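You operate a simulated robot arm through the tools that you are given. There is no shell and no other tool.

The job below is to be done with a simulated robot arm. You get a single attempt, and the scene is never put back.

JOB
Wind 25 metres on the blue bobbin at the bench winder and lay it on the wall bench.
Fine: set the length dial, tension at 3; press start once, hands clear till it stops; socket one off before you lift the bobbin.
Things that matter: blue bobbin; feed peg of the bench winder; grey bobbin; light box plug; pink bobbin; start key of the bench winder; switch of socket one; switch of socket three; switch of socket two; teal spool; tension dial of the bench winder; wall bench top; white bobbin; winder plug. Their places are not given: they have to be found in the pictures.

The check looks at the end state, three seconds after you hand in, the way a careful person would. Anything else that was tipped, shoved, dropped, spilled or broken makes it a failure.

ROBOT AND FRAMES
A 7-joint arm with a two-finger parallel gripper, fixed in place. Base frame: the origin is on the floor under the middle of its stand, x ahead of it, y to its left, z up. Lengths are in cm, angles in degrees, forces in N, time in s.
It reaches about 114.7 cm from its shoulder. Its first joint turns from -166.0 to 166.0 degrees. Payload 3.43 kg.
Tool frame: the origin (TCP) lies between the finger pads and is the grasp point; the fingertips stand 3 cm ahead of it; z points along the fingers, y is the line along which they close. The gripper opens to 9.4 cm. The fingers are 2.8 cm wide and 1 cm thick; the gripper's body (5 by 9.6 cm) begins 5.5 cm behind the TCP.
Orientation is that of the tool frame in the base frame, as a unit quaternion [x, y, z, w]. With the fingers straight down and closing along the base's y, the tool's x points along the base's -x, its y along +y and its z along -z.

CONTROLS
- The arm moves only by the tool send_rows. Its argument "motion" is one flat list of numbers, 6 for each row, row after row: the shift along the tool's x, y, z in cm, then the turn, a rotation vector about the tool's x, y, z in degrees. In form: [tx, ty, tz, rx, ry, rz, tx, ty, tz, rx, ry, rz, ...]. A call has 1 to 20 rows; each row shifts and turns the commanded pose from where the row before left it, along the tool's axes as they then stand. "grip" is the opening, from 0 (shut) to 1 (fully open), set as the call begins (left out, the last holds). Rows are played at 5 a second. More than 5 cm and 8.6 degrees between two rows, or a gripper value outside its range, and nothing of the call is played. A pose out of reach is approached as far as the arm can. The call stops where the force on the tool passes 90 N (or 10 N more than at its start, if that is more) or the arm is blocked; 0.2 s more then pass. The fingers move at their own pace (about 4.5 cm/s each) and stop on an object; they squeeze with about 39 N. The grip force told is the motor's: it shows also when the fingers shut on nothing. Time passes only in rows, and 0.2 s behind the last, so rows that do not move let the fingers close. It gives the time, the measured TCP pose, the force on the tool (base axes), the opening and the grip force at its end, in the units of the frame above (readings bear some noise), with the torque about the TCP (base axes, N m) and any sound that the robot's microphone picked up.
- Cameras (640 x 400 px; columns grow to the right, rows downward): "scene" is fixed at [21.91, 49.88, 142.73]; the picture's right is [0.85, 0.52, 0.00], its down [0.14, -0.22, -0.96] and it looks along [-0.51, 0.82, -0.26] (base axes); focal length 214 px, centre (320, 200). "wrist" rides on the gripper at [7.6, 1.4, -10.3] in the tool frame; the picture's right is [-0.18, 0.98, 0.00], its down [-0.75, -0.14, -0.64] and it looks along [-0.63, -0.12, 0.77] (tool axes); focal length 243 px, centre (320, 200).
- grab_frame(camera): a new picture of that camera. No time passes.
- locate(camera, pixels): for up to 12 pixels [column, row] of the newest picture of that camera ("zoom" is the newest enlarged one), the place [x, y, z] in the base frame of the surface seen there, good to about 0.2 cm. No time passes.
- zoom(camera, box): a new picture of the part [left, top, right, bottom] of that camera's present view, enlarged. No time passes.
- hand_in(): hands the job in; it is judged then, once.

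Leave the gripper open and the arm clear of the work at the hand-in unless told otherwise.

The tools are called by a JSON object that holds its "op" and its "data". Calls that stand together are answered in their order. send_rows: Moves the arm, as the interface text tells. Its arguments: {"type":"object","properties":{"motion":{"type":"array","items":{"type":"number"}},"grip":{"type":"number"}},"required":["motion"]} The other tools are called the same way: grab_frame (camera) takes a picture; locate (camera, pixels) gives the place of the surface under pixels of a picture; zoom (camera, box) takes an enlarged picture of a part of a camera's view; hand_in () hands the job in.

At the start:

```text
clock: 0.0
tcp_pos: [10.22, 61.9, 131.41]
tcp_rot: [-0.001, 1.0, 0.0, 0.0]
ft_force: [0.7, -0.1, -0.5]
moment: [0.02, 0.01, -0.01]
gripper_width: 9.39
grasp_force: 0.1
```

scene: 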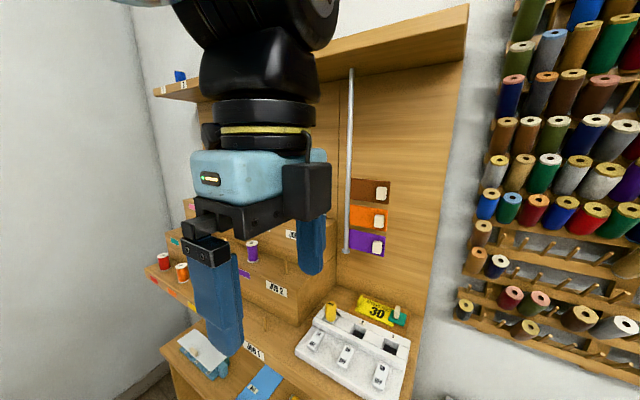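
wrist: 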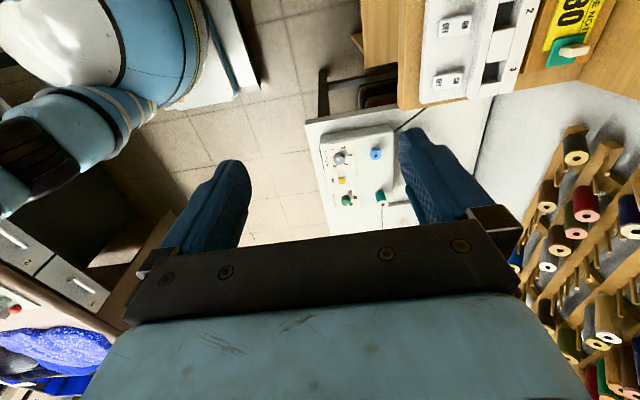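

I'll start by looking closely at both views: the shelf unit with power strip in the scene view and the bench winder seen in the wrist view around (360,165).

{"op": "zoom", "data": {"camera": "scene", "box": [140, 200, 460, 400]}}

{"op": "zoom", "data": {"camera": "wrist", "box": [300, 100, 460, 200]}}

{"op": "zoom", "data": {"camera": "wrist", "box": [380, 0, 620, 150]}}

{"op": "zoom", "data": {"camera": "scene", "box": [280, 270, 430, 400]}}

```text
2.00 times, centred on (300, 300) of scene
```

zoom: 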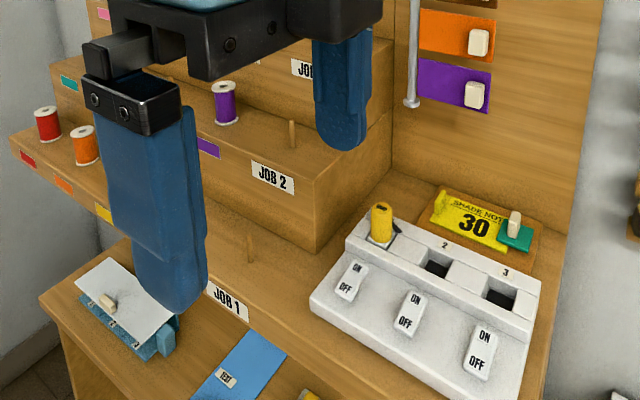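

```text
4.00 times, centred on (380, 150) of wrist
```

zoom: 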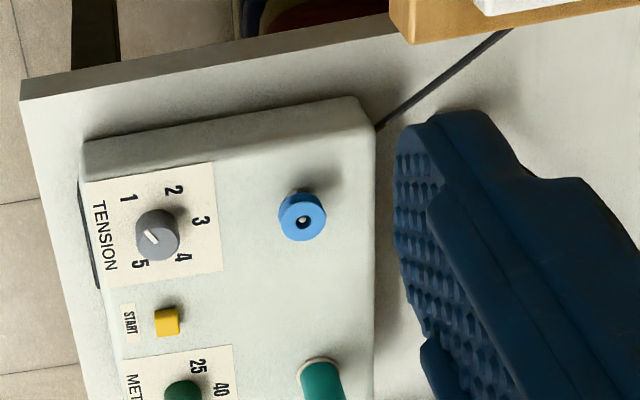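

```text
2.67 times, centred on (500, 75) of wrist
```

zoom: 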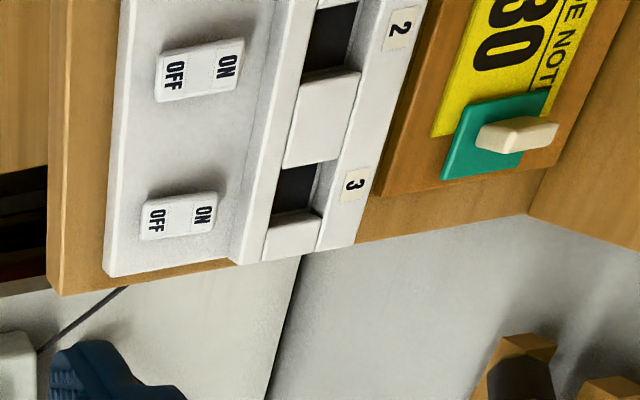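

```text
3.08 times, centred on (355, 335) of scene
```

zoom: 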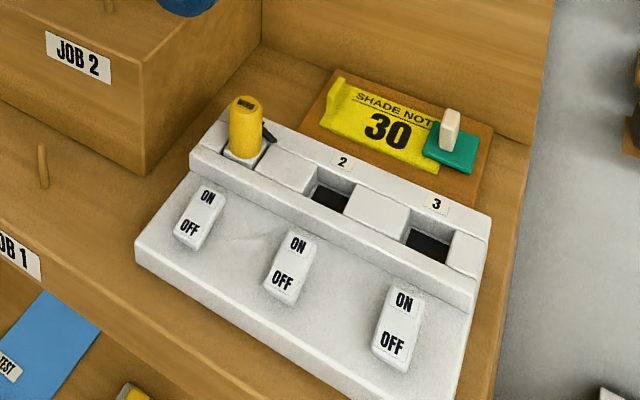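

The winder (tension dial, start key, metres dial, blue bobbin on a spindle) is visible in the wrist view. Let me measure places of key items in both views.

{"op": "locate", "data": {"camera": "wrist", "pixels": [[339, 158], [376, 154], [341, 180], [346, 200], [381, 197], [310, 125], [400, 150], [330, 180], [450, 30], [450, 80], [490, 70], [360, 230]]}}

{"op": "locate", "data": {"camera": "scene", "pixels": [[337, 308], [316, 340], [345, 357], [379, 376], [361, 335], [389, 347], [398, 312], [300, 350], [265, 385], [205, 350], [252, 250], [330, 395]]}}

{"op": "zoom", "data": {"camera": "wrist", "box": [300, 150, 460, 250]}}

{"op": "zoom", "data": {"camera": "wrist", "box": [0, 200, 160, 400]}}

{"op": "zoom", "data": {"camera": "scene", "box": [140, 40, 300, 200]}}

```text
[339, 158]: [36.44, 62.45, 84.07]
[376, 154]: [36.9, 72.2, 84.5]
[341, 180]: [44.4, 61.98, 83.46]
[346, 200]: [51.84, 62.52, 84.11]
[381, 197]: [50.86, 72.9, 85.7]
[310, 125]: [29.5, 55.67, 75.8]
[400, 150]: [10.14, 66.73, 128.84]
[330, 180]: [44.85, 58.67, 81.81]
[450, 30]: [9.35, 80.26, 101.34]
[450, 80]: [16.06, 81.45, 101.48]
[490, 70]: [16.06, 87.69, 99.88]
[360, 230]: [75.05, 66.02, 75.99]
```

```text
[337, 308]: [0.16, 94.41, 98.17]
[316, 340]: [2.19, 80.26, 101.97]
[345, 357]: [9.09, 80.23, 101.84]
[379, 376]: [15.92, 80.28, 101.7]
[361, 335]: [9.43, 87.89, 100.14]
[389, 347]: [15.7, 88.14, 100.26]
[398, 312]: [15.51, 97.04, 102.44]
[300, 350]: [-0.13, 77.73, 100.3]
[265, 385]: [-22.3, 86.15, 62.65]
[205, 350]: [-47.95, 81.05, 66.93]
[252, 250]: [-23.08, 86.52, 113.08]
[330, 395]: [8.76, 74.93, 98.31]
```

```text
4.00 times, centred on (380, 200) of wrist
```

zoom: 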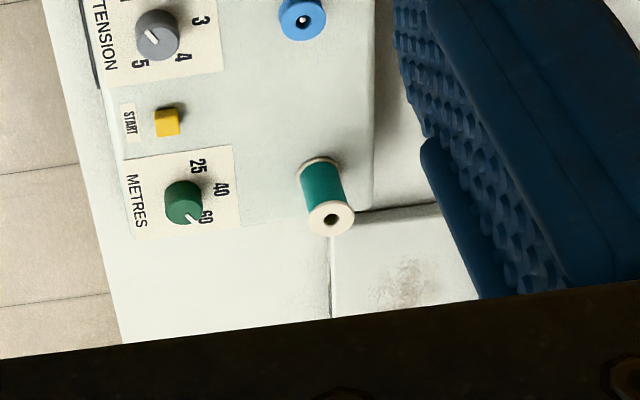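

```text
2.00 times, centred on (80, 300) of wrist
```

zoom: 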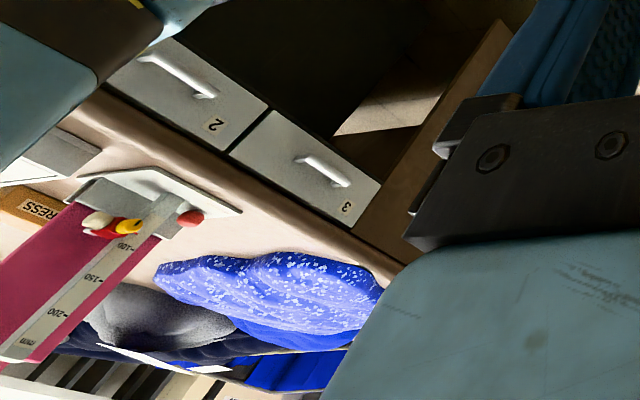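

```text
2.50 times, centred on (220, 120) of scene
```

zoom: 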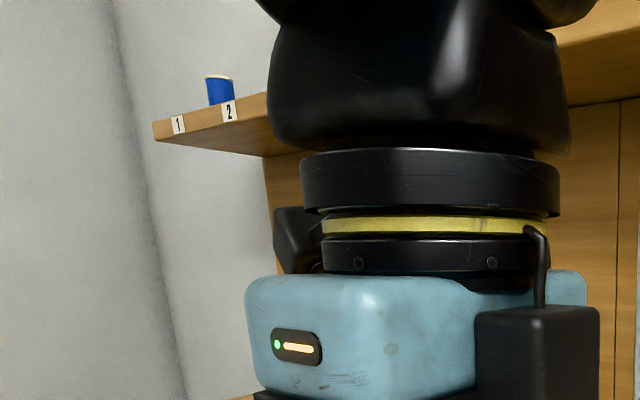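

The winder stands on a grey bench at z≈76, top ≈82-84. There is a yellow plug in socket one and another yellow item at the bottom of the scene view. I'll back the arm away from the wall a bit and turn the wrist camera to look at the wall unit.

{"op": "send_rows", "data": {"motion": [0, -4, 0, 0, 0, 0, 0, -4, 0, 0, 0, 0, 0, -4, 0, 0, 0, 0, 0, 0, 0, 0, 0, -7.5, 0, 0, 0, 0, 0, -7.5, 0, 0, 0, 0, 0, -7.5, 0, 0, 0, 0, 0, -7.5, 0, 0, 0, 0, 0, -7.5, 0, 0, 0, 0, 0, -7.5, 0, 0, 0, 0, 0, -7.5, 0, 0, 0, 0, 0, -7.5, 0, 0, 0, 0, 0, -7.5, 0, 0, 0, 0, 0, -7.5, 0, 0, 0, 0, 0, -7.5, 0, 0, 0, 0, 0, -7.5], "grip": 1}}

{"op": "grab_frame", "data": {"camera": "wrist"}}

{"op": "grab_frame", "data": {"camera": "scene"}}

```text
clock: 3.2
tcp_pos: [10.21, 49.91, 131.44]
tcp_rot: [0.708, -0.707, 0.0, 0.0]
ft_force: [-0.4, -0.5, 0.4]
moment: [0.01, -0.01, 0.02]
gripper_width: 9.4
grasp_force: 0.1
```

```text
taken
```

wrist: 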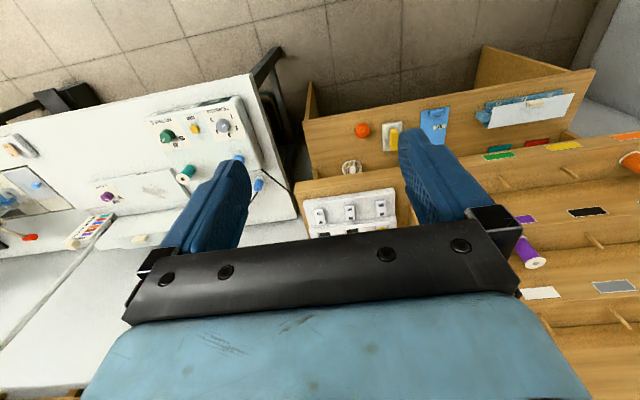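

```text
taken
```

scene: 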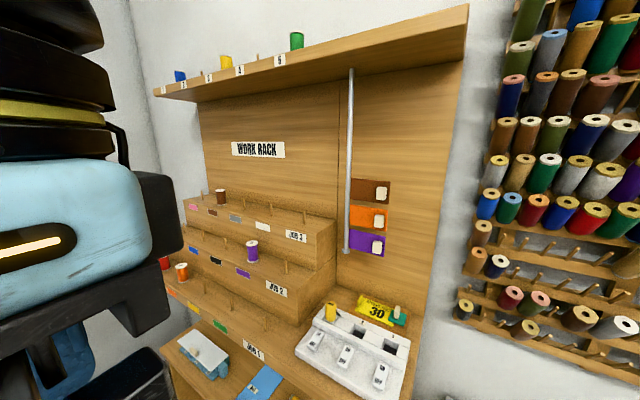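

Now much more is visible: a long grey bench at left with more devices, and a wooden work rack at right with a drawer front. I'll zoom into each.

{"op": "zoom", "data": {"camera": "wrist", "box": [140, 80, 300, 200]}}

{"op": "zoom", "data": {"camera": "wrist", "box": [0, 120, 200, 260]}}

{"op": "zoom", "data": {"camera": "wrist", "box": [290, 80, 450, 240]}}

{"op": "zoom", "data": {"camera": "wrist", "box": [460, 60, 640, 200]}}

{"op": "zoom", "data": {"camera": "scene", "box": [150, 180, 430, 400]}}

```text
3.33 times, centred on (220, 140) of wrist
```

zoom: 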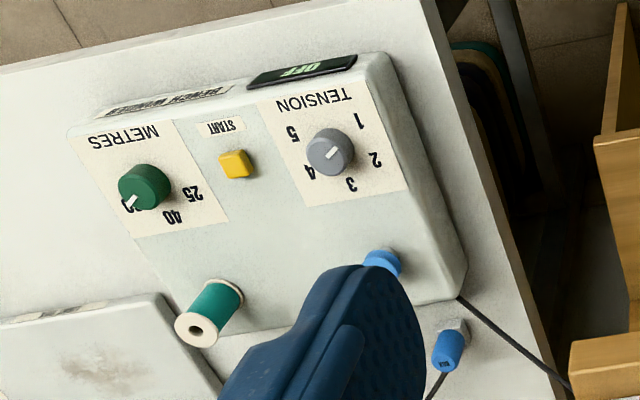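

```text
2.86 times, centred on (100, 190) of wrist
```

zoom: 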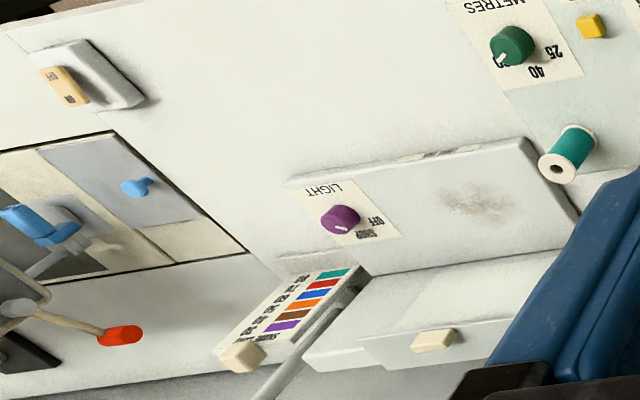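

```text
2.50 times, centred on (370, 160) of wrist
```

zoom: 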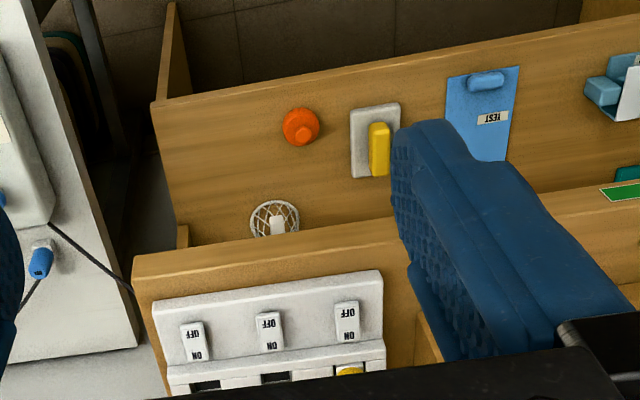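

```text
2.86 times, centred on (550, 130) of wrist
```

zoom: 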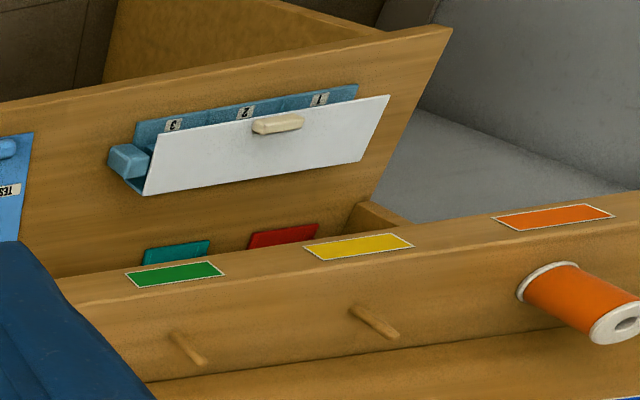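

```text
1.82 times, centred on (290, 290) of scene
```

zoom: 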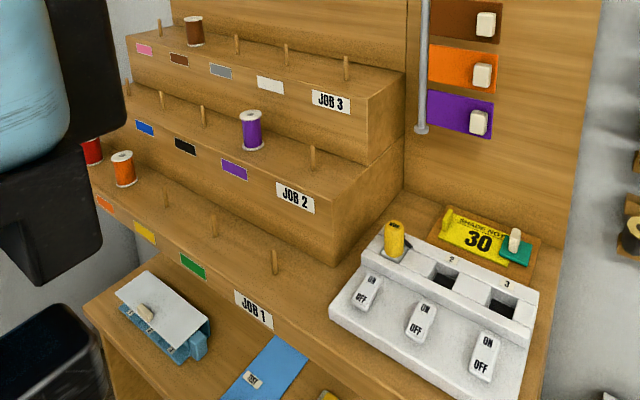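

I'll measure the surfaces: the two grey bench parts at left, plug items, and the wooden ledge.

{"op": "locate", "data": {"camera": "wrist", "pixels": [[100, 300], [30, 270], [60, 215], [120, 245], [270, 220], [257, 184], [185, 175], [237, 160], [195, 128], [167, 135], [222, 125], [130, 120]]}}

{"op": "zoom", "data": {"camera": "wrist", "box": [230, 140, 330, 240]}}

{"op": "zoom", "data": {"camera": "wrist", "box": [60, 150, 220, 260]}}

```text
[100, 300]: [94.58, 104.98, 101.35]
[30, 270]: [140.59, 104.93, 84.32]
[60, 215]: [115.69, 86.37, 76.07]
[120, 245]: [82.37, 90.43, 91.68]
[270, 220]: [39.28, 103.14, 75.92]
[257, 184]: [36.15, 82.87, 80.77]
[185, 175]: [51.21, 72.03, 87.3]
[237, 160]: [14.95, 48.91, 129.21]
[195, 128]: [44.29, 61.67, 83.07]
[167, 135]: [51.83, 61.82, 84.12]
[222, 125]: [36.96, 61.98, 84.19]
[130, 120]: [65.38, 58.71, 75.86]
```

```text
4.00 times, centred on (280, 190) of wrist
```

zoom: 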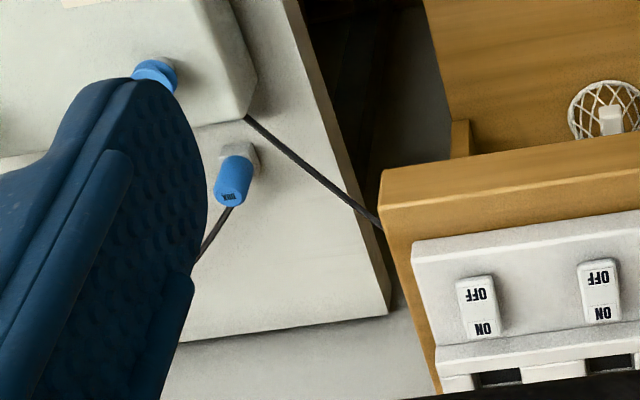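

```text
3.64 times, centred on (140, 205) of wrist
```

zoom: 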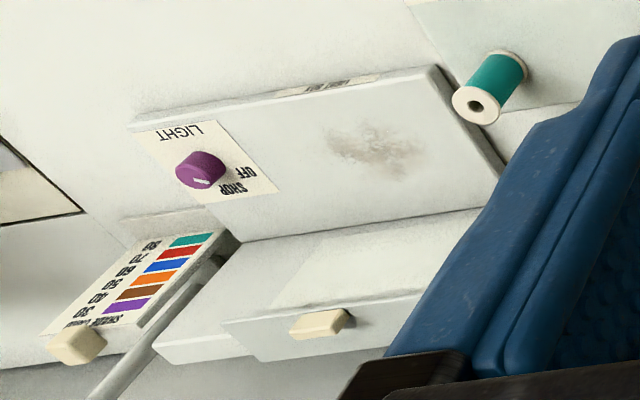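

There's a blue plug on a holder at the back right of the winder (36,83,81), and a cable from the winder going toward the rack. I'll move over the winder for a closer look (staying ≥25 cm above it).

{"op": "send_rows", "data": {"motion": [0, -4, 2, 0, 0, 0, 0, -4, 2, 0, 0, 0, 0, -4, 2, 0, 0, 0, 0, -4, 2, 0, 0, 0, 0, -4, 2, 0, 0, 0, 0, -4, 2, 0, 0, 0, 0, -4, 2, 0, 0, 0, 0, -2, 2, 0, 0, 0]}}

{"op": "grab_frame", "data": {"camera": "wrist"}}

{"op": "grab_frame", "data": {"camera": "scene"}}

```text
clock: 5.0
tcp_pos: [40.32, 49.88, 115.52]
tcp_rot: [-0.707, 0.707, 0.0, 0.0]
ft_force: [-0.8, 0.6, 0.7]
moment: [0.02, -0.04, -0.02]
gripper_width: 9.41
grasp_force: 0.0
```

```text
taken
```

wrist: 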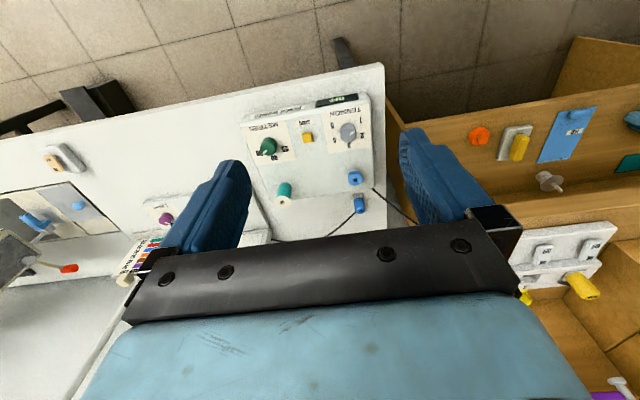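

```text
taken
```

scene: 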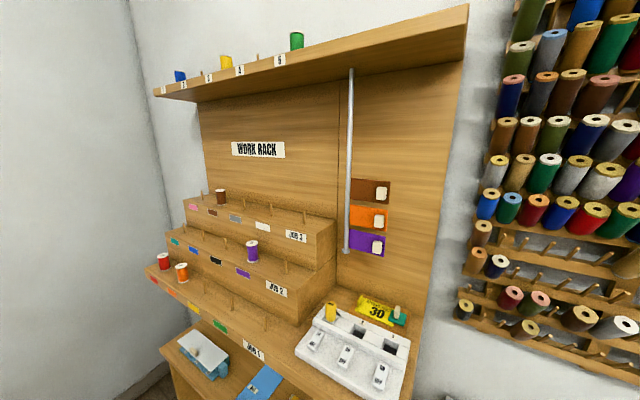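

{"op": "zoom", "data": {"camera": "wrist", "box": [230, 80, 400, 240]}}

{"op": "zoom", "data": {"camera": "wrist", "box": [330, 160, 410, 240]}}

{"op": "zoom", "data": {"camera": "wrist", "box": [510, 200, 640, 320]}}

{"op": "zoom", "data": {"camera": "wrist", "box": [0, 130, 170, 310]}}

{"op": "zoom", "data": {"camera": "scene", "box": [300, 280, 430, 400]}}

```text
2.50 times, centred on (315, 160) of wrist
```

zoom: 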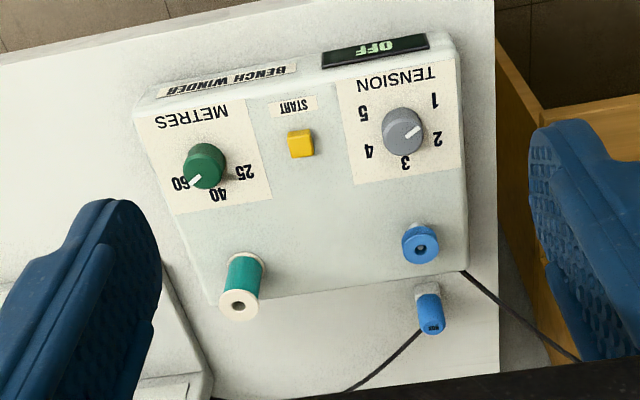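

```text
5.00 times, centred on (370, 200) of wrist
```

zoom: 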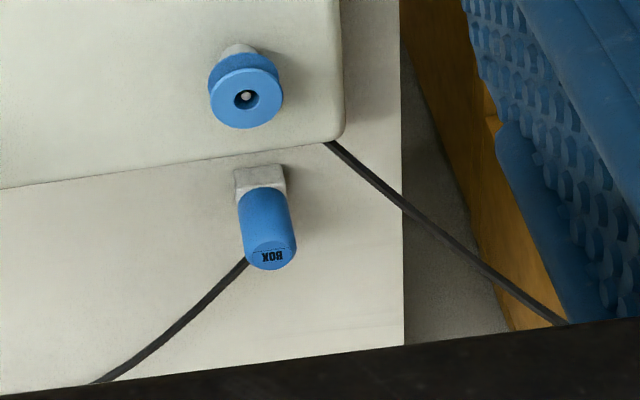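

```text
3.33 times, centred on (575, 260) of wrist
```

zoom: 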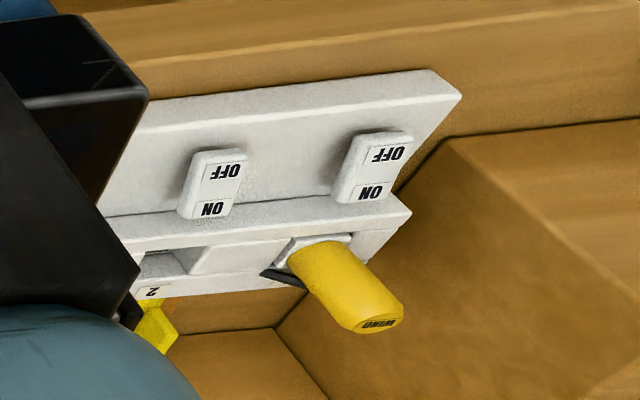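

```text
2.22 times, centred on (85, 220) of wrist
```

zoom: 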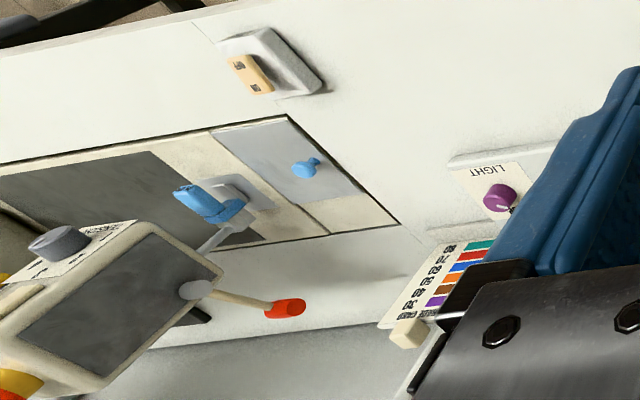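

```text
3.33 times, centred on (365, 340) of scene
```

zoom: 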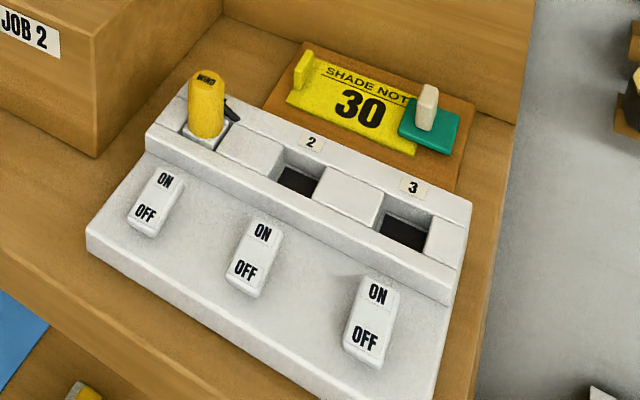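

Blue plug reads "BOX" (light box plug, parked); the yellow plug in socket one reads "WIND" (winder plug). Display reads OFF. Tension points near between 1 and 2, metres at 60. I'll look at the lower rack area and then around the room to find the wall bench.

{"op": "zoom", "data": {"camera": "wrist", "box": [440, 80, 640, 220]}}

{"op": "zoom", "data": {"camera": "wrist", "box": [470, 260, 640, 400]}}

{"op": "locate", "data": {"camera": "wrist", "pixels": [[480, 136], [518, 148], [550, 182], [566, 135], [625, 160], [355, 178], [360, 205], [284, 196], [267, 147], [307, 137], [348, 131], [575, 285]]}}

{"op": "locate", "data": {"camera": "wrist", "pixels": [[60, 300], [100, 260], [50, 170], [62, 265], [30, 220], [20, 350], [220, 50], [480, 50], [440, 110], [620, 390], [385, 100], [600, 330]]}}

```text
2.86 times, centred on (540, 150) of wrist
```

zoom: 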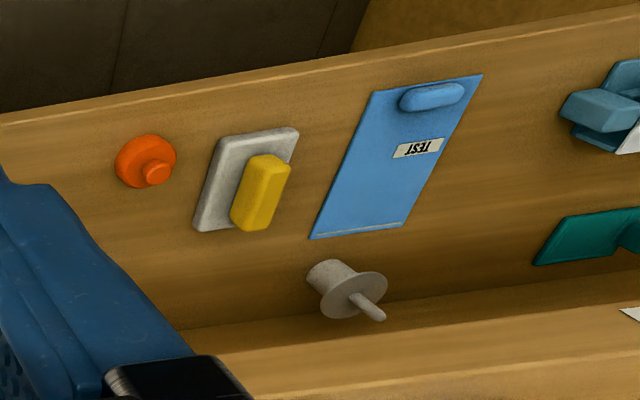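

```text
2.86 times, centred on (555, 330) of wrist
```

zoom: 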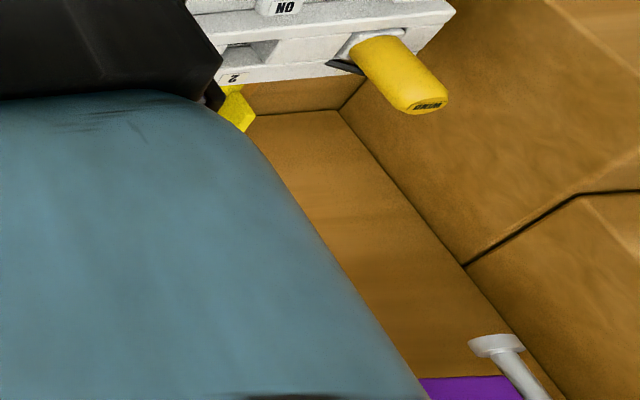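

```text
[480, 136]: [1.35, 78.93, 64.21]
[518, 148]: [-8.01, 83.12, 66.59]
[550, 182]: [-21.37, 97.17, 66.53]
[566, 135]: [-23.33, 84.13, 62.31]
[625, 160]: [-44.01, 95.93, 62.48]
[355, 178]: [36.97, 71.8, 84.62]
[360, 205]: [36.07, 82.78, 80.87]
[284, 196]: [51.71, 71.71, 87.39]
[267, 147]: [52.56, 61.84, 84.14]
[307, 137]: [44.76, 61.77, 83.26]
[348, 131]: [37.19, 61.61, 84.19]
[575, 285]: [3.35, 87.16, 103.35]
```

```text
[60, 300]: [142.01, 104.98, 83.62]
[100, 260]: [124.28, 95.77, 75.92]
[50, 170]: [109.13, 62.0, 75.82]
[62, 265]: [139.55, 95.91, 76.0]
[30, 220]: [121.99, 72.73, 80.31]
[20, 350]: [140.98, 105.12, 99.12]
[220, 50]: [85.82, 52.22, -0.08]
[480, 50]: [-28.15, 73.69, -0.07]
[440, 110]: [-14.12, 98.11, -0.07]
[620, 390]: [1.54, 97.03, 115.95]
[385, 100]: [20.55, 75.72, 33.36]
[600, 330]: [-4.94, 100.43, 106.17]
```

The grey bench (z≈76) runs along the wall (y≈105). I need to check for other benches. I'll lift and pull back to (40,20,130), then turn the camera toward +x and -y.

{"op": "send_rows", "data": {"motion": [4, 0, -2, 0, 0, 0, 4, 0, -2, 0, 0, 0, 4, 0, -2, 0, 0, 0, 4, 0, -2, 0, 0, 0, 4, 0, -2, 0, 0, 0, 4, 0, -2, 0, 0, 0, 4, 0, -2, 0, 0, 0, 2, 0, -2, 0, 0, 0, 0, 0, 0, 0, 0, 7.5, 0, 0, 0, 0, 0, 7.5, 0, 0, 0, 0, 0, 7.5, 0, 0, 0, 0, 0, 7.5, 0, 0, 0, 0, 0, 7.5, 0, 0, 0, 0, 0, 7.5, 0, 0, 0, 0, 0, 7.5, 0, 0, 0, 0, 0, 7.5, 0, 0, 0, 0, 0, 7.5, 0, 0, 0, 0, 0, 7.5, 0, 0, 0, 0, 0, 7.5, 0, 0, 0, 0, 0, 7.5]}}

{"op": "grab_frame", "data": {"camera": "wrist"}}

```text
clock: 9.2
tcp_pos: [40.11, 19.9, 131.54]
tcp_rot: [0.001, 1.0, -0.001, 0.0]
ft_force: [0.7, -0.3, 0.3]
moment: [-0.02, -0.01, 0.01]
gripper_width: 9.39
grasp_force: 0.1
```

```text
taken
```

wrist: 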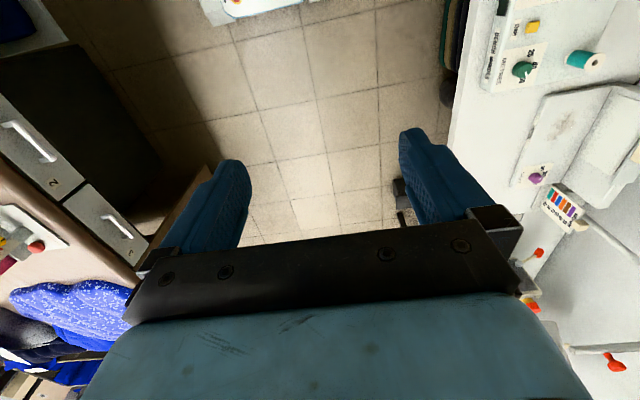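

Another desk with drawers stands on the -y side. I'll turn the camera another 90° toward -y.

{"op": "send_rows", "data": {"motion": [0, 0, 0, 0, 0, 7.5, 0, 0, 0, 0, 0, 7.5, 0, 0, 0, 0, 0, 7.5, 0, 0, 0, 0, 0, 7.5, 0, 0, 0, 0, 0, 7.5, 0, 0, 0, 0, 0, 7.5, 0, 0, 0, 0, 0, 7.5, 0, 0, 0, 0, 0, 7.5, 0, 0, 0, 0, 0, 7.5, 0, 0, 0, 0, 0, 7.5, 0, 0, 0, 0, 0, 7.5, 0, 0, 0, 0, 0, 7.5]}}

{"op": "grab_frame", "data": {"camera": "wrist"}}

```text
clock: 11.8
tcp_pos: [40.1, 19.83, 131.49]
tcp_rot: [0.708, 0.707, 0.0, -0.001]
ft_force: [0.9, 0.1, -0.5]
moment: [0.01, -0.01, -0.02]
gripper_width: 9.39
grasp_force: 0.1
```

```text
taken
```

wrist: 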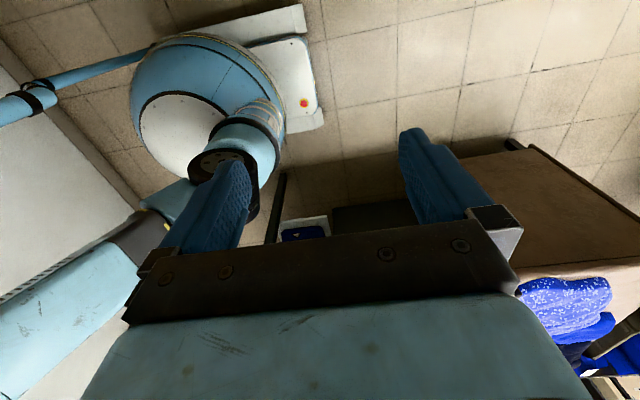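

{"op": "locate", "data": {"camera": "wrist", "pixels": [[540, 200], [560, 260], [300, 232], [350, 215], [50, 180], [560, 300], [270, 110], [300, 60], [600, 380], [60, 270], [110, 300], [20, 240]]}}

{"op": "zoom", "data": {"camera": "wrist", "box": [240, 140, 460, 260]}}

{"op": "zoom", "data": {"camera": "wrist", "box": [500, 220, 640, 400]}}

```text
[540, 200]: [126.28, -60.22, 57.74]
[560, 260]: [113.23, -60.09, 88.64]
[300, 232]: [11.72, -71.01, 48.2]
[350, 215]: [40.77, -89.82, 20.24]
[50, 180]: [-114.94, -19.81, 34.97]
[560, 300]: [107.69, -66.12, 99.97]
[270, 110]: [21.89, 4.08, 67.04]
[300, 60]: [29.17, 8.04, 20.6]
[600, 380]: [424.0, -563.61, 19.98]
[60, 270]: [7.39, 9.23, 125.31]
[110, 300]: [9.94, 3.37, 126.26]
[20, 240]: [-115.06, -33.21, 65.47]
```

```text
2.91 times, centred on (350, 200) of wrist
```

zoom: 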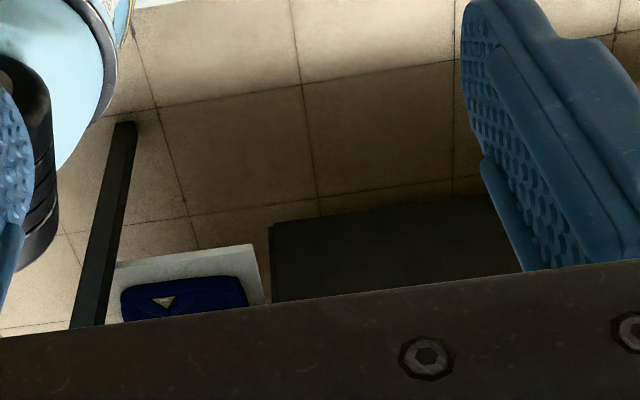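

```text
2.22 times, centred on (570, 310) of wrist
```

zoom: 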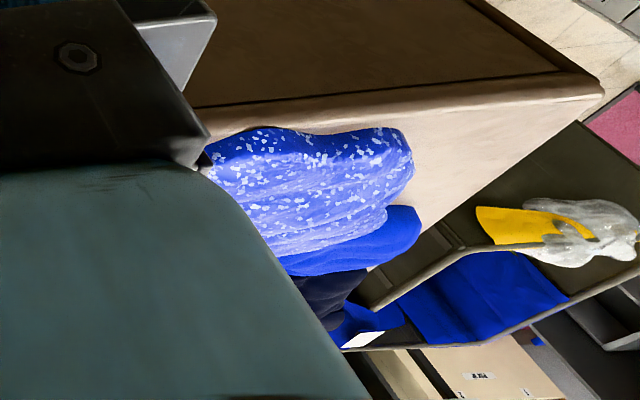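

I'll tilt the gripper 40° up so the camera looks farther out toward -y.

{"op": "send_rows", "data": {"motion": [0, 0, 0, 0, -8, 0, 0, 0, 0, 0, -8, 0, 0, 0, 0, 0, -8, 0, 0, 0, 0, 0, -8, 0, 0, 0, 0, 0, -8, 0]}}

{"op": "grab_frame", "data": {"camera": "wrist"}}

{"op": "zoom", "data": {"camera": "wrist", "box": [400, 60, 640, 300]}}

```text
clock: 13.0
tcp_pos: [40.13, 19.89, 131.55]
tcp_rot: [0.665, 0.664, -0.242, 0.243]
ft_force: [-0.1, -0.2, -0.6]
moment: [-0.01, 0.0, 0.0]
gripper_width: 9.43
grasp_force: 0.0
```

```text
taken
```

wrist: 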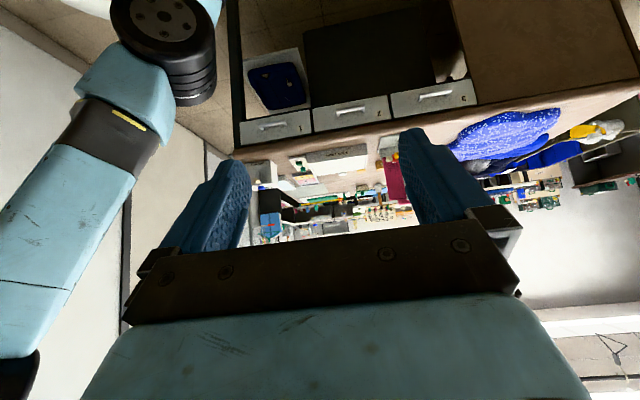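

```text
1.67 times, centred on (520, 180) of wrist
```

zoom: 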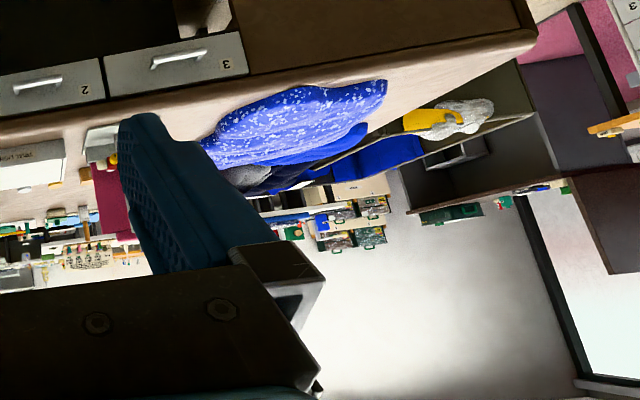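

That side is a shop counter (y≈-60), not a wall bench. I'll turn the tilted camera back by 90° toward +x to survey the grey bench along the wall.

{"op": "send_rows", "data": {"motion": [0, 0, 0, -4.82, 0, -5.745, 0, 0, 0, -4.82, 0, -5.745, 0, 0, 0, -4.82, 0, -5.745, 0, 0, 0, -4.82, 0, -5.745, 0, 0, 0, -4.82, 0, -5.745, 0, 0, 0, -4.82, 0, -5.745, 0, 0, 0, -4.82, 0, -5.745, 0, 0, 0, -4.82, 0, -5.745, 0, 0, 0, -4.82, 0, -5.745, 0, 0, 0, -4.82, 0, -5.745, 0, 0, 0, -4.82, 0, -5.745, 0, 0, 0, -4.82, 0, -5.745, 0, 0, 0, -4.82, 0, -5.745, 0, 0, 0, -4.82, 0, -5.745, 0, 0, 0, -4.82, 0, -5.745, 0, 0, 0, -4.82, 0, -5.745]}}

{"op": "grab_frame", "data": {"camera": "wrist"}}

```text
clock: 16.4
tcp_pos: [40.22, 19.77, 131.47]
tcp_rot: [-0.244, 0.908, 0.089, 0.33]
ft_force: [-0.3, -0.1, 0.3]
moment: [-0.01, 0.0, -0.02]
gripper_width: 9.39
grasp_force: 0.0
```

```text
taken
```

wrist: 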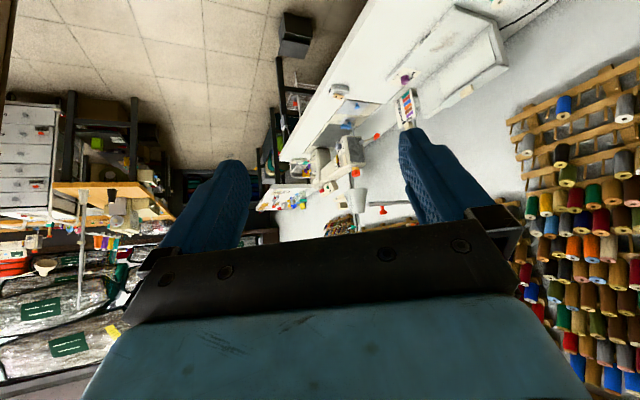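

{"op": "zoom", "data": {"camera": "wrist", "box": [250, 50, 450, 240]}}

{"op": "zoom", "data": {"camera": "wrist", "box": [0, 80, 210, 240]}}

{"op": "zoom", "data": {"camera": "wrist", "box": [360, 0, 560, 130]}}

{"op": "locate", "data": {"camera": "wrist", "pixels": [[300, 130], [290, 195], [350, 150], [355, 175], [405, 130], [320, 110], [400, 40], [470, 25], [340, 88], [110, 200], [30, 150], [350, 210]]}}

```text
2.11 times, centred on (350, 145) of wrist
```

zoom: 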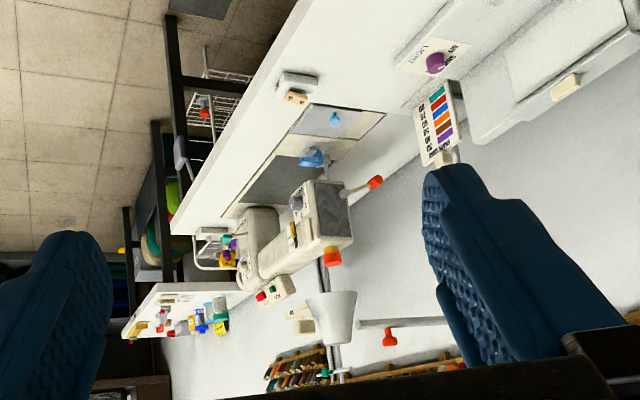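

```text
2.50 times, centred on (105, 160) of wrist
```

zoom: 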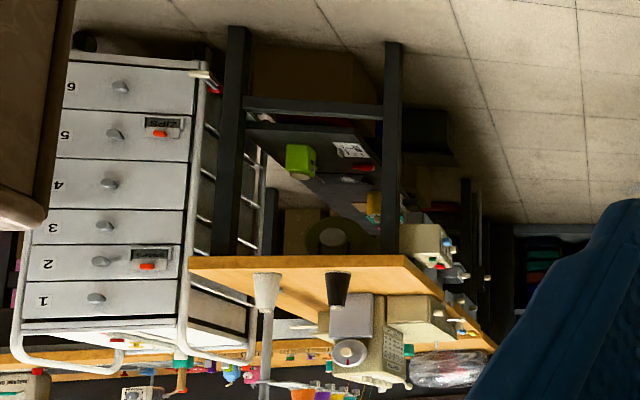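

```text
3.08 times, centred on (460, 65) of wrist
```

zoom: 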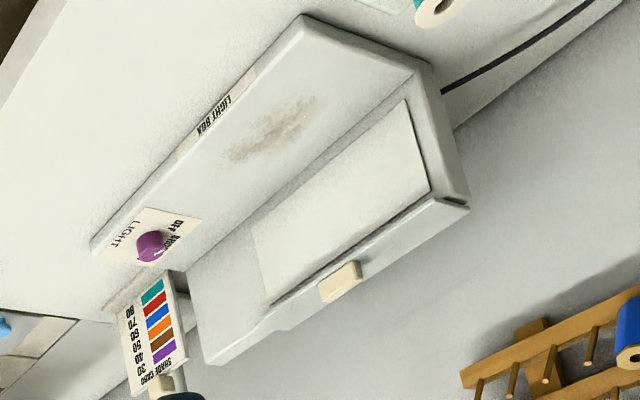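

```text
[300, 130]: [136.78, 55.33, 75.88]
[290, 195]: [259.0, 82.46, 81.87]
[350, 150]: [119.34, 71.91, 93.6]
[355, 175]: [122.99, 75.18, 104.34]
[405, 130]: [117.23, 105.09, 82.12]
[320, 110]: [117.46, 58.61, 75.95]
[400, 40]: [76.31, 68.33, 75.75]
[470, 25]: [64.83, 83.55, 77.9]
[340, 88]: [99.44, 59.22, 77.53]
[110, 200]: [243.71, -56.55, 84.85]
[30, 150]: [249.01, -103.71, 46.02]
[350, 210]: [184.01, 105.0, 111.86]
```

The grey bench along the wall (winder, light box, sewing machine, z≈76) is the wall bench. Now I return to a vertical tool with the camera facing +y and come nearer to the winder for close reading of the dials.

{"op": "send_rows", "data": {"motion": [0, 0, 0, -4.82, 0, -5.745, 0, 0, 0, -4.82, 0, -5.745, 0, 0, 0, -4.82, 0, -5.745, 0, 0, 0, -4.82, 0, -5.745, 0, 0, 0, -4.82, 0, -5.745, 0, 0, 0, -4.82, 0, -5.745, 0, 0, 0, -4.82, 0, -5.745, 0, 0, 0, -4.82, 0, -5.745, 0, 0, 0, 0, 8, 0, 0, 0, 0, 0, 8, 0, 0, 0, 0, 0, 8, 0, 0, 0, 0, 0, 8, 0, 0, 0, 0, 0, 8, 0]}}

{"op": "send_rows", "data": {"motion": [-3.5, -0.48, 3.3, 0, 0, 0, -3.5, -0.48, 3.3, 0, 0, 0, -3.5, -0.48, 3.3, 0, 0, 0, -3.5, -0.48, 3.3, 0, 0, 0, -3.5, -0.48, 3.3, 0, 0, 0, -3.5, -0.48, 3.3, 0, 0, 0, -3.5, -0.48, 3.3, 0, 0, 0, -3.5, -0.48, 3.3, 0, 0, 0]}}

{"op": "grab_frame", "data": {"camera": "wrist"}}

{"op": "grab_frame", "data": {"camera": "scene"}}

```text
clock: 19.2
tcp_pos: [40.26, 19.83, 131.57]
tcp_rot: [0.707, -0.707, 0.0, 0.001]
ft_force: [-0.2, 0.0, 0.5]
moment: [0.03, 0.01, 0.01]
gripper_width: 9.4
grasp_force: 0.1
```

```text
clock: 21.0
tcp_pos: [44.17, 47.96, 105.07]
tcp_rot: [0.708, -0.706, 0.0, 0.0]
ft_force: [-0.7, -0.4, 2.0]
moment: [0.02, -0.03, -0.02]
gripper_width: 9.42
grasp_force: 0.1
```

```text
taken
```

wrist: 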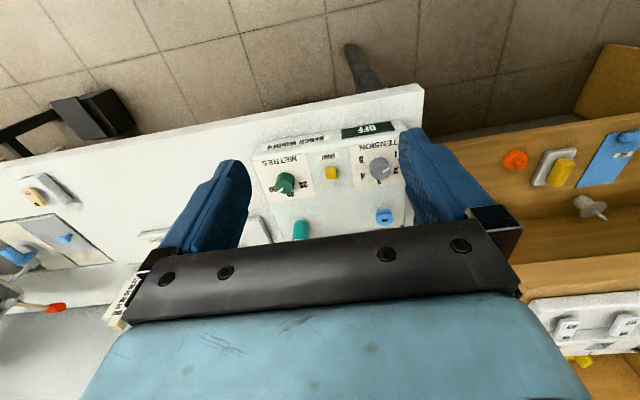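

```text
taken
```

scene: 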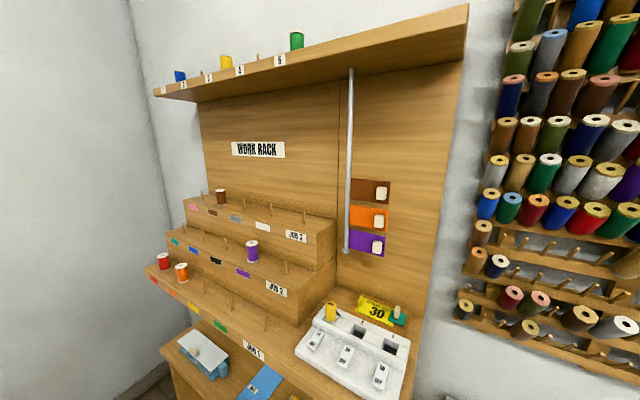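

{"op": "zoom", "data": {"camera": "wrist", "box": [250, 110, 410, 210]}}

{"op": "zoom", "data": {"camera": "wrist", "box": [345, 130, 405, 190]}}

{"op": "locate", "data": {"camera": "zoom", "pixels": [[320, 300], [370, 400]]}}

```text
4.00 times, centred on (330, 160) of wrist
```

zoom: 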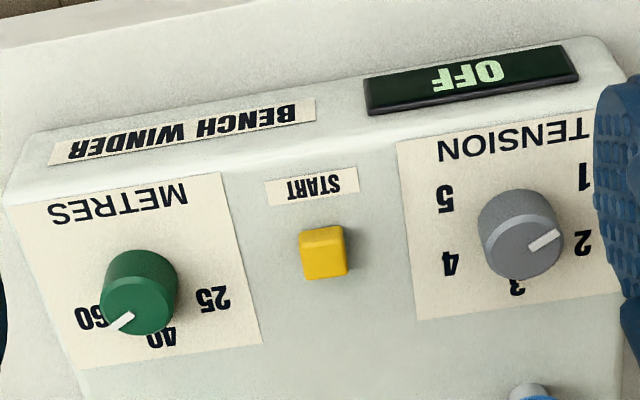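

```text
6.67 times, centred on (375, 160) of wrist
```

zoom: 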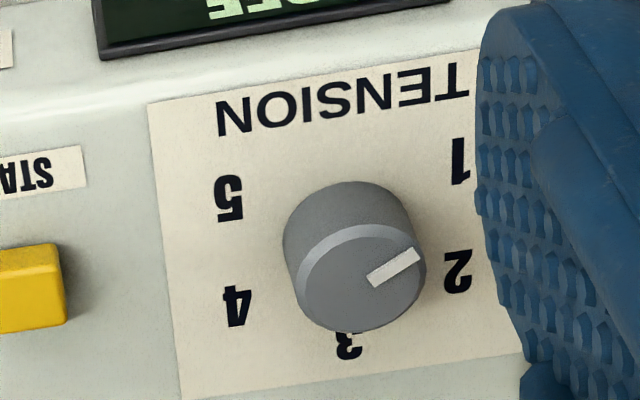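

```text
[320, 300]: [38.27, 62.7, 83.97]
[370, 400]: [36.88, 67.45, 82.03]
```

Let me measure label positions and knob tops in the tension dial close-up (zoom still current).

{"op": "locate", "data": {"camera": "zoom", "pixels": [[461, 162], [457, 271], [345, 350], [238, 305], [230, 200], [360, 282], [372, 281], [416, 253], [295, 290], [425, 282], [350, 232], [360, 328]]}}

{"op": "zoom", "data": {"camera": "wrist", "box": [245, 140, 325, 210]}}

```text
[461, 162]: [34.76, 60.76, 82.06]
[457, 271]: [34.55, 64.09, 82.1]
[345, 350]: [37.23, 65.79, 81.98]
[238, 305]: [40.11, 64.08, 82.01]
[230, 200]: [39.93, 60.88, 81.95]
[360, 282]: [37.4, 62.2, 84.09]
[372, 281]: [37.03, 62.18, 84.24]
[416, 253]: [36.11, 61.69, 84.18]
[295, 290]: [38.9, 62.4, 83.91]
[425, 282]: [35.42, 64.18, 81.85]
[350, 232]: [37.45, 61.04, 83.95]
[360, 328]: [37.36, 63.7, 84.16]
```

```text
5.71 times, centred on (285, 175) of wrist
```

zoom: 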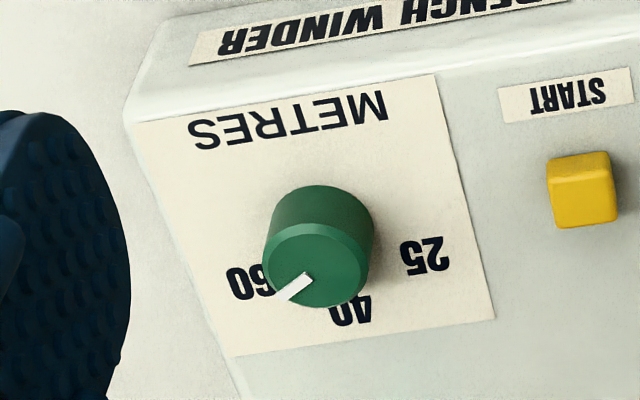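

{"op": "locate", "data": {"camera": "zoom", "pixels": [[425, 256], [350, 318], [240, 283], [318, 268], [305, 278], [280, 297], [268, 268], [372, 240], [582, 190], [582, 210], [310, 237], [325, 300]]}}

{"op": "zoom", "data": {"camera": "wrist", "box": [360, 190, 440, 240]}}

{"op": "zoom", "data": {"camera": "wrist", "box": [500, 280, 640, 380]}}

```text
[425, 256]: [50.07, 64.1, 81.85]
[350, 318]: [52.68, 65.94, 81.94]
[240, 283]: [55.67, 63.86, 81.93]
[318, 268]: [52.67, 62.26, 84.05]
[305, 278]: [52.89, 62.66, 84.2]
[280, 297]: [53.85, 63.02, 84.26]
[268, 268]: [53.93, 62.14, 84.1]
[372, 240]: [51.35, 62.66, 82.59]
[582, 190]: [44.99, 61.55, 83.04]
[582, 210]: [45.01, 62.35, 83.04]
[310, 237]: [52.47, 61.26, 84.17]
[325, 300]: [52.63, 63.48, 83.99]
```

```text
8.00 times, centred on (400, 215) of wrist
```

zoom: 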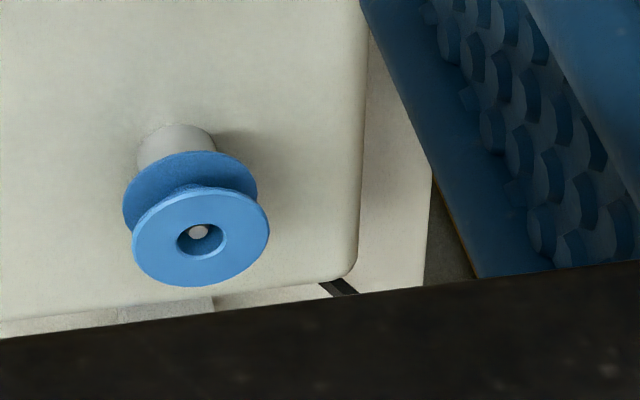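

```text
4.00 times, centred on (570, 330) of wrist
```

zoom: 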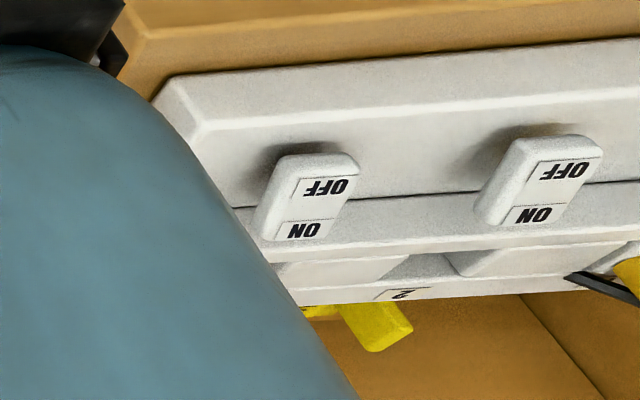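

Readings: tension dial centre ≈(37.3,62.5), pointer at 1 (labels spaced 60°, 3 points to +y) → must turn 120° clockwise. Metres dial centre ≈(52.8,62.5), pointer at 60 (30°), 25 lies at 150° → 120° counter-clockwise. The blue bobbin is empty on the spindle at (36.9,72). I'll first go above the tension dial with partly opened fingers.

{"op": "send_rows", "data": {"motion": [-3.635, 1.72, 2.5, 0, 0, 0, -3.635, 1.72, 2.5, 0, 0, 0, -3.635, 1.72, 2.5, 0, 0, 0, -3.635, 1.72, 2.5, 0, 0, 0, 0, 0, 0, 0, 0, 7.5, 0, 0, 0, 0, 0, 7.5, 0, 0, 0, 0, 0, 7.5, 0, 0, 0, 0, 0, 7.5], "grip": 0.55}}

{"op": "grab_frame", "data": {"camera": "wrist"}}

{"op": "grab_frame", "data": {"camera": "scene"}}

```text
clock: 22.8
tcp_pos: [37.16, 62.48, 95.08]
tcp_rot: [-0.5, 0.866, -0.001, -0.001]
ft_force: [1.6, 0.5, 0.6]
moment: [-0.01, 0.04, 0.03]
gripper_width: 5.14
grasp_force: 0.1
```

```text
taken
```

wrist: 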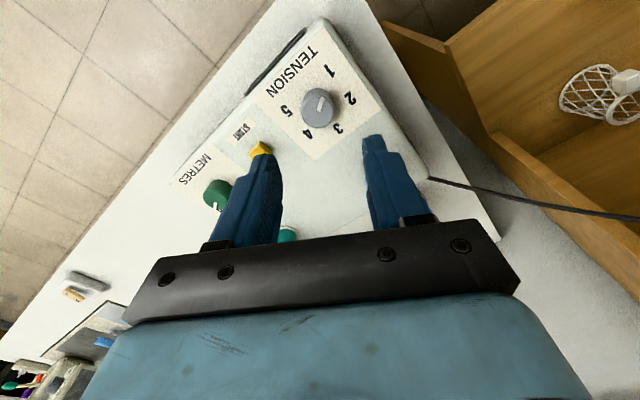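

```text
taken
```

scene: 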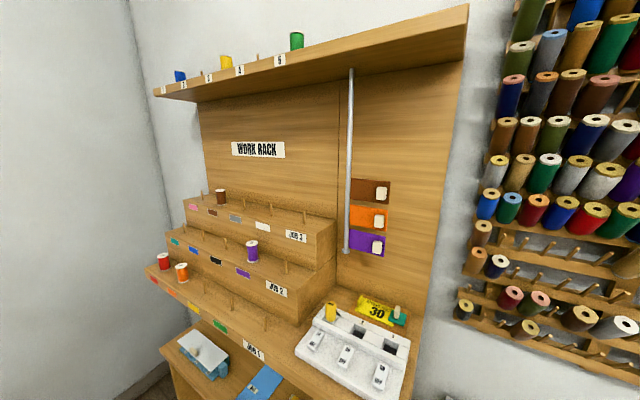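

{"op": "zoom", "data": {"camera": "wrist", "box": [270, 40, 380, 160]}}

{"op": "locate", "data": {"camera": "zoom", "pixels": [[290, 210], [268, 190], [250, 165], [235, 225], [320, 240], [345, 215], [287, 255], [300, 160]]}}

```text
3.33 times, centred on (325, 100) of wrist
```

zoom: 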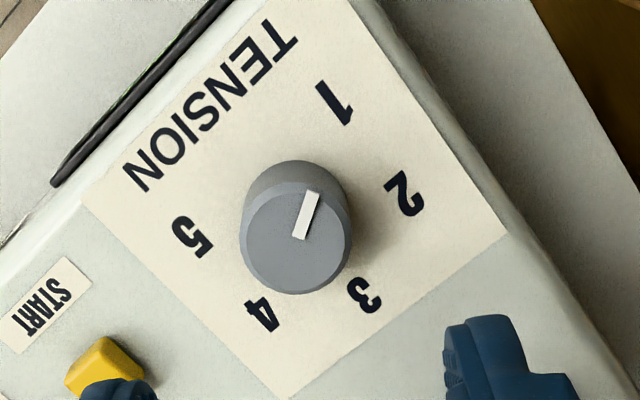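

```text
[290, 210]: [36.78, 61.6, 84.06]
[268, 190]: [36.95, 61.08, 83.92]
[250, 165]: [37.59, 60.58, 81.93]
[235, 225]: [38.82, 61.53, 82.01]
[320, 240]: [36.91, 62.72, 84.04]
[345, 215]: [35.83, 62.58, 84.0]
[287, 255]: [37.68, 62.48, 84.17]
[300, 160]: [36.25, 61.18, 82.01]
```

Knob top centre ≈(37.2,62.3), z top 84.1, panel 82. Descending to TCP z=85.5 around the knob, then closing.

{"op": "send_rows", "data": {"motion": [0.1, -0.12, 2.4, 0, 0, 0, 0, 0, 2.4, 0, 0, 0, 0, 0, 2.4, 0, 0, 0, 0, 0, 2.3, 0, 0, 0]}}

{"op": "grab_frame", "data": {"camera": "wrist"}}

```text
clock: 23.8
tcp_pos: [37.2, 62.26, 85.65]
tcp_rot: [-0.501, 0.866, 0.0, 0.0]
ft_force: [-0.9, -0.2, 0.8]
moment: [0.03, -0.04, -0.01]
gripper_width: 5.19
grasp_force: 0.0
```

```text
taken
```

wrist: 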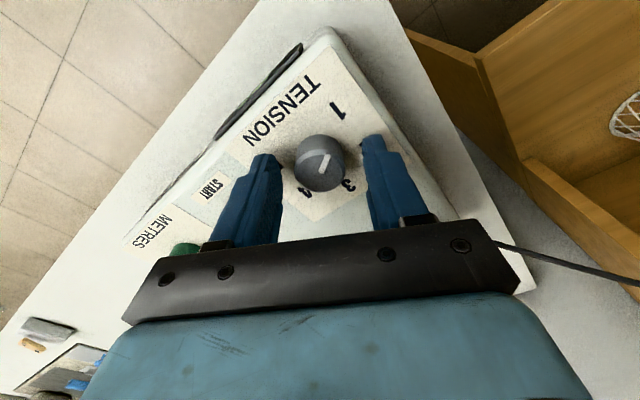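

The knob lies between the fingertips. Closing on it.

{"op": "send_rows", "data": {"motion": [0, 0, 0, 0, 0, 0, 0, 0, 0, 0, 0, 0, 0, 0, 0, 0, 0, 0, 0, 0, 0, 0, 0, 0, 0, 0, 0, 0, 0, 0], "grip": 0}}

{"op": "grab_frame", "data": {"camera": "wrist"}}

```text
clock: 25.0
tcp_pos: [37.28, 62.3, 85.59]
tcp_rot: [-0.5, 0.866, -0.001, -0.001]
ft_force: [3.6, -2.6, -2.7]
moment: [0.32, 0.13, -0.06]
gripper_width: 2.93
grasp_force: 45.3
```

```text
taken
```

wrist: 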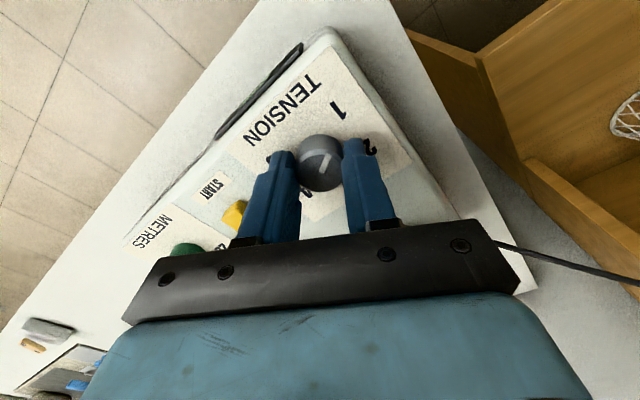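

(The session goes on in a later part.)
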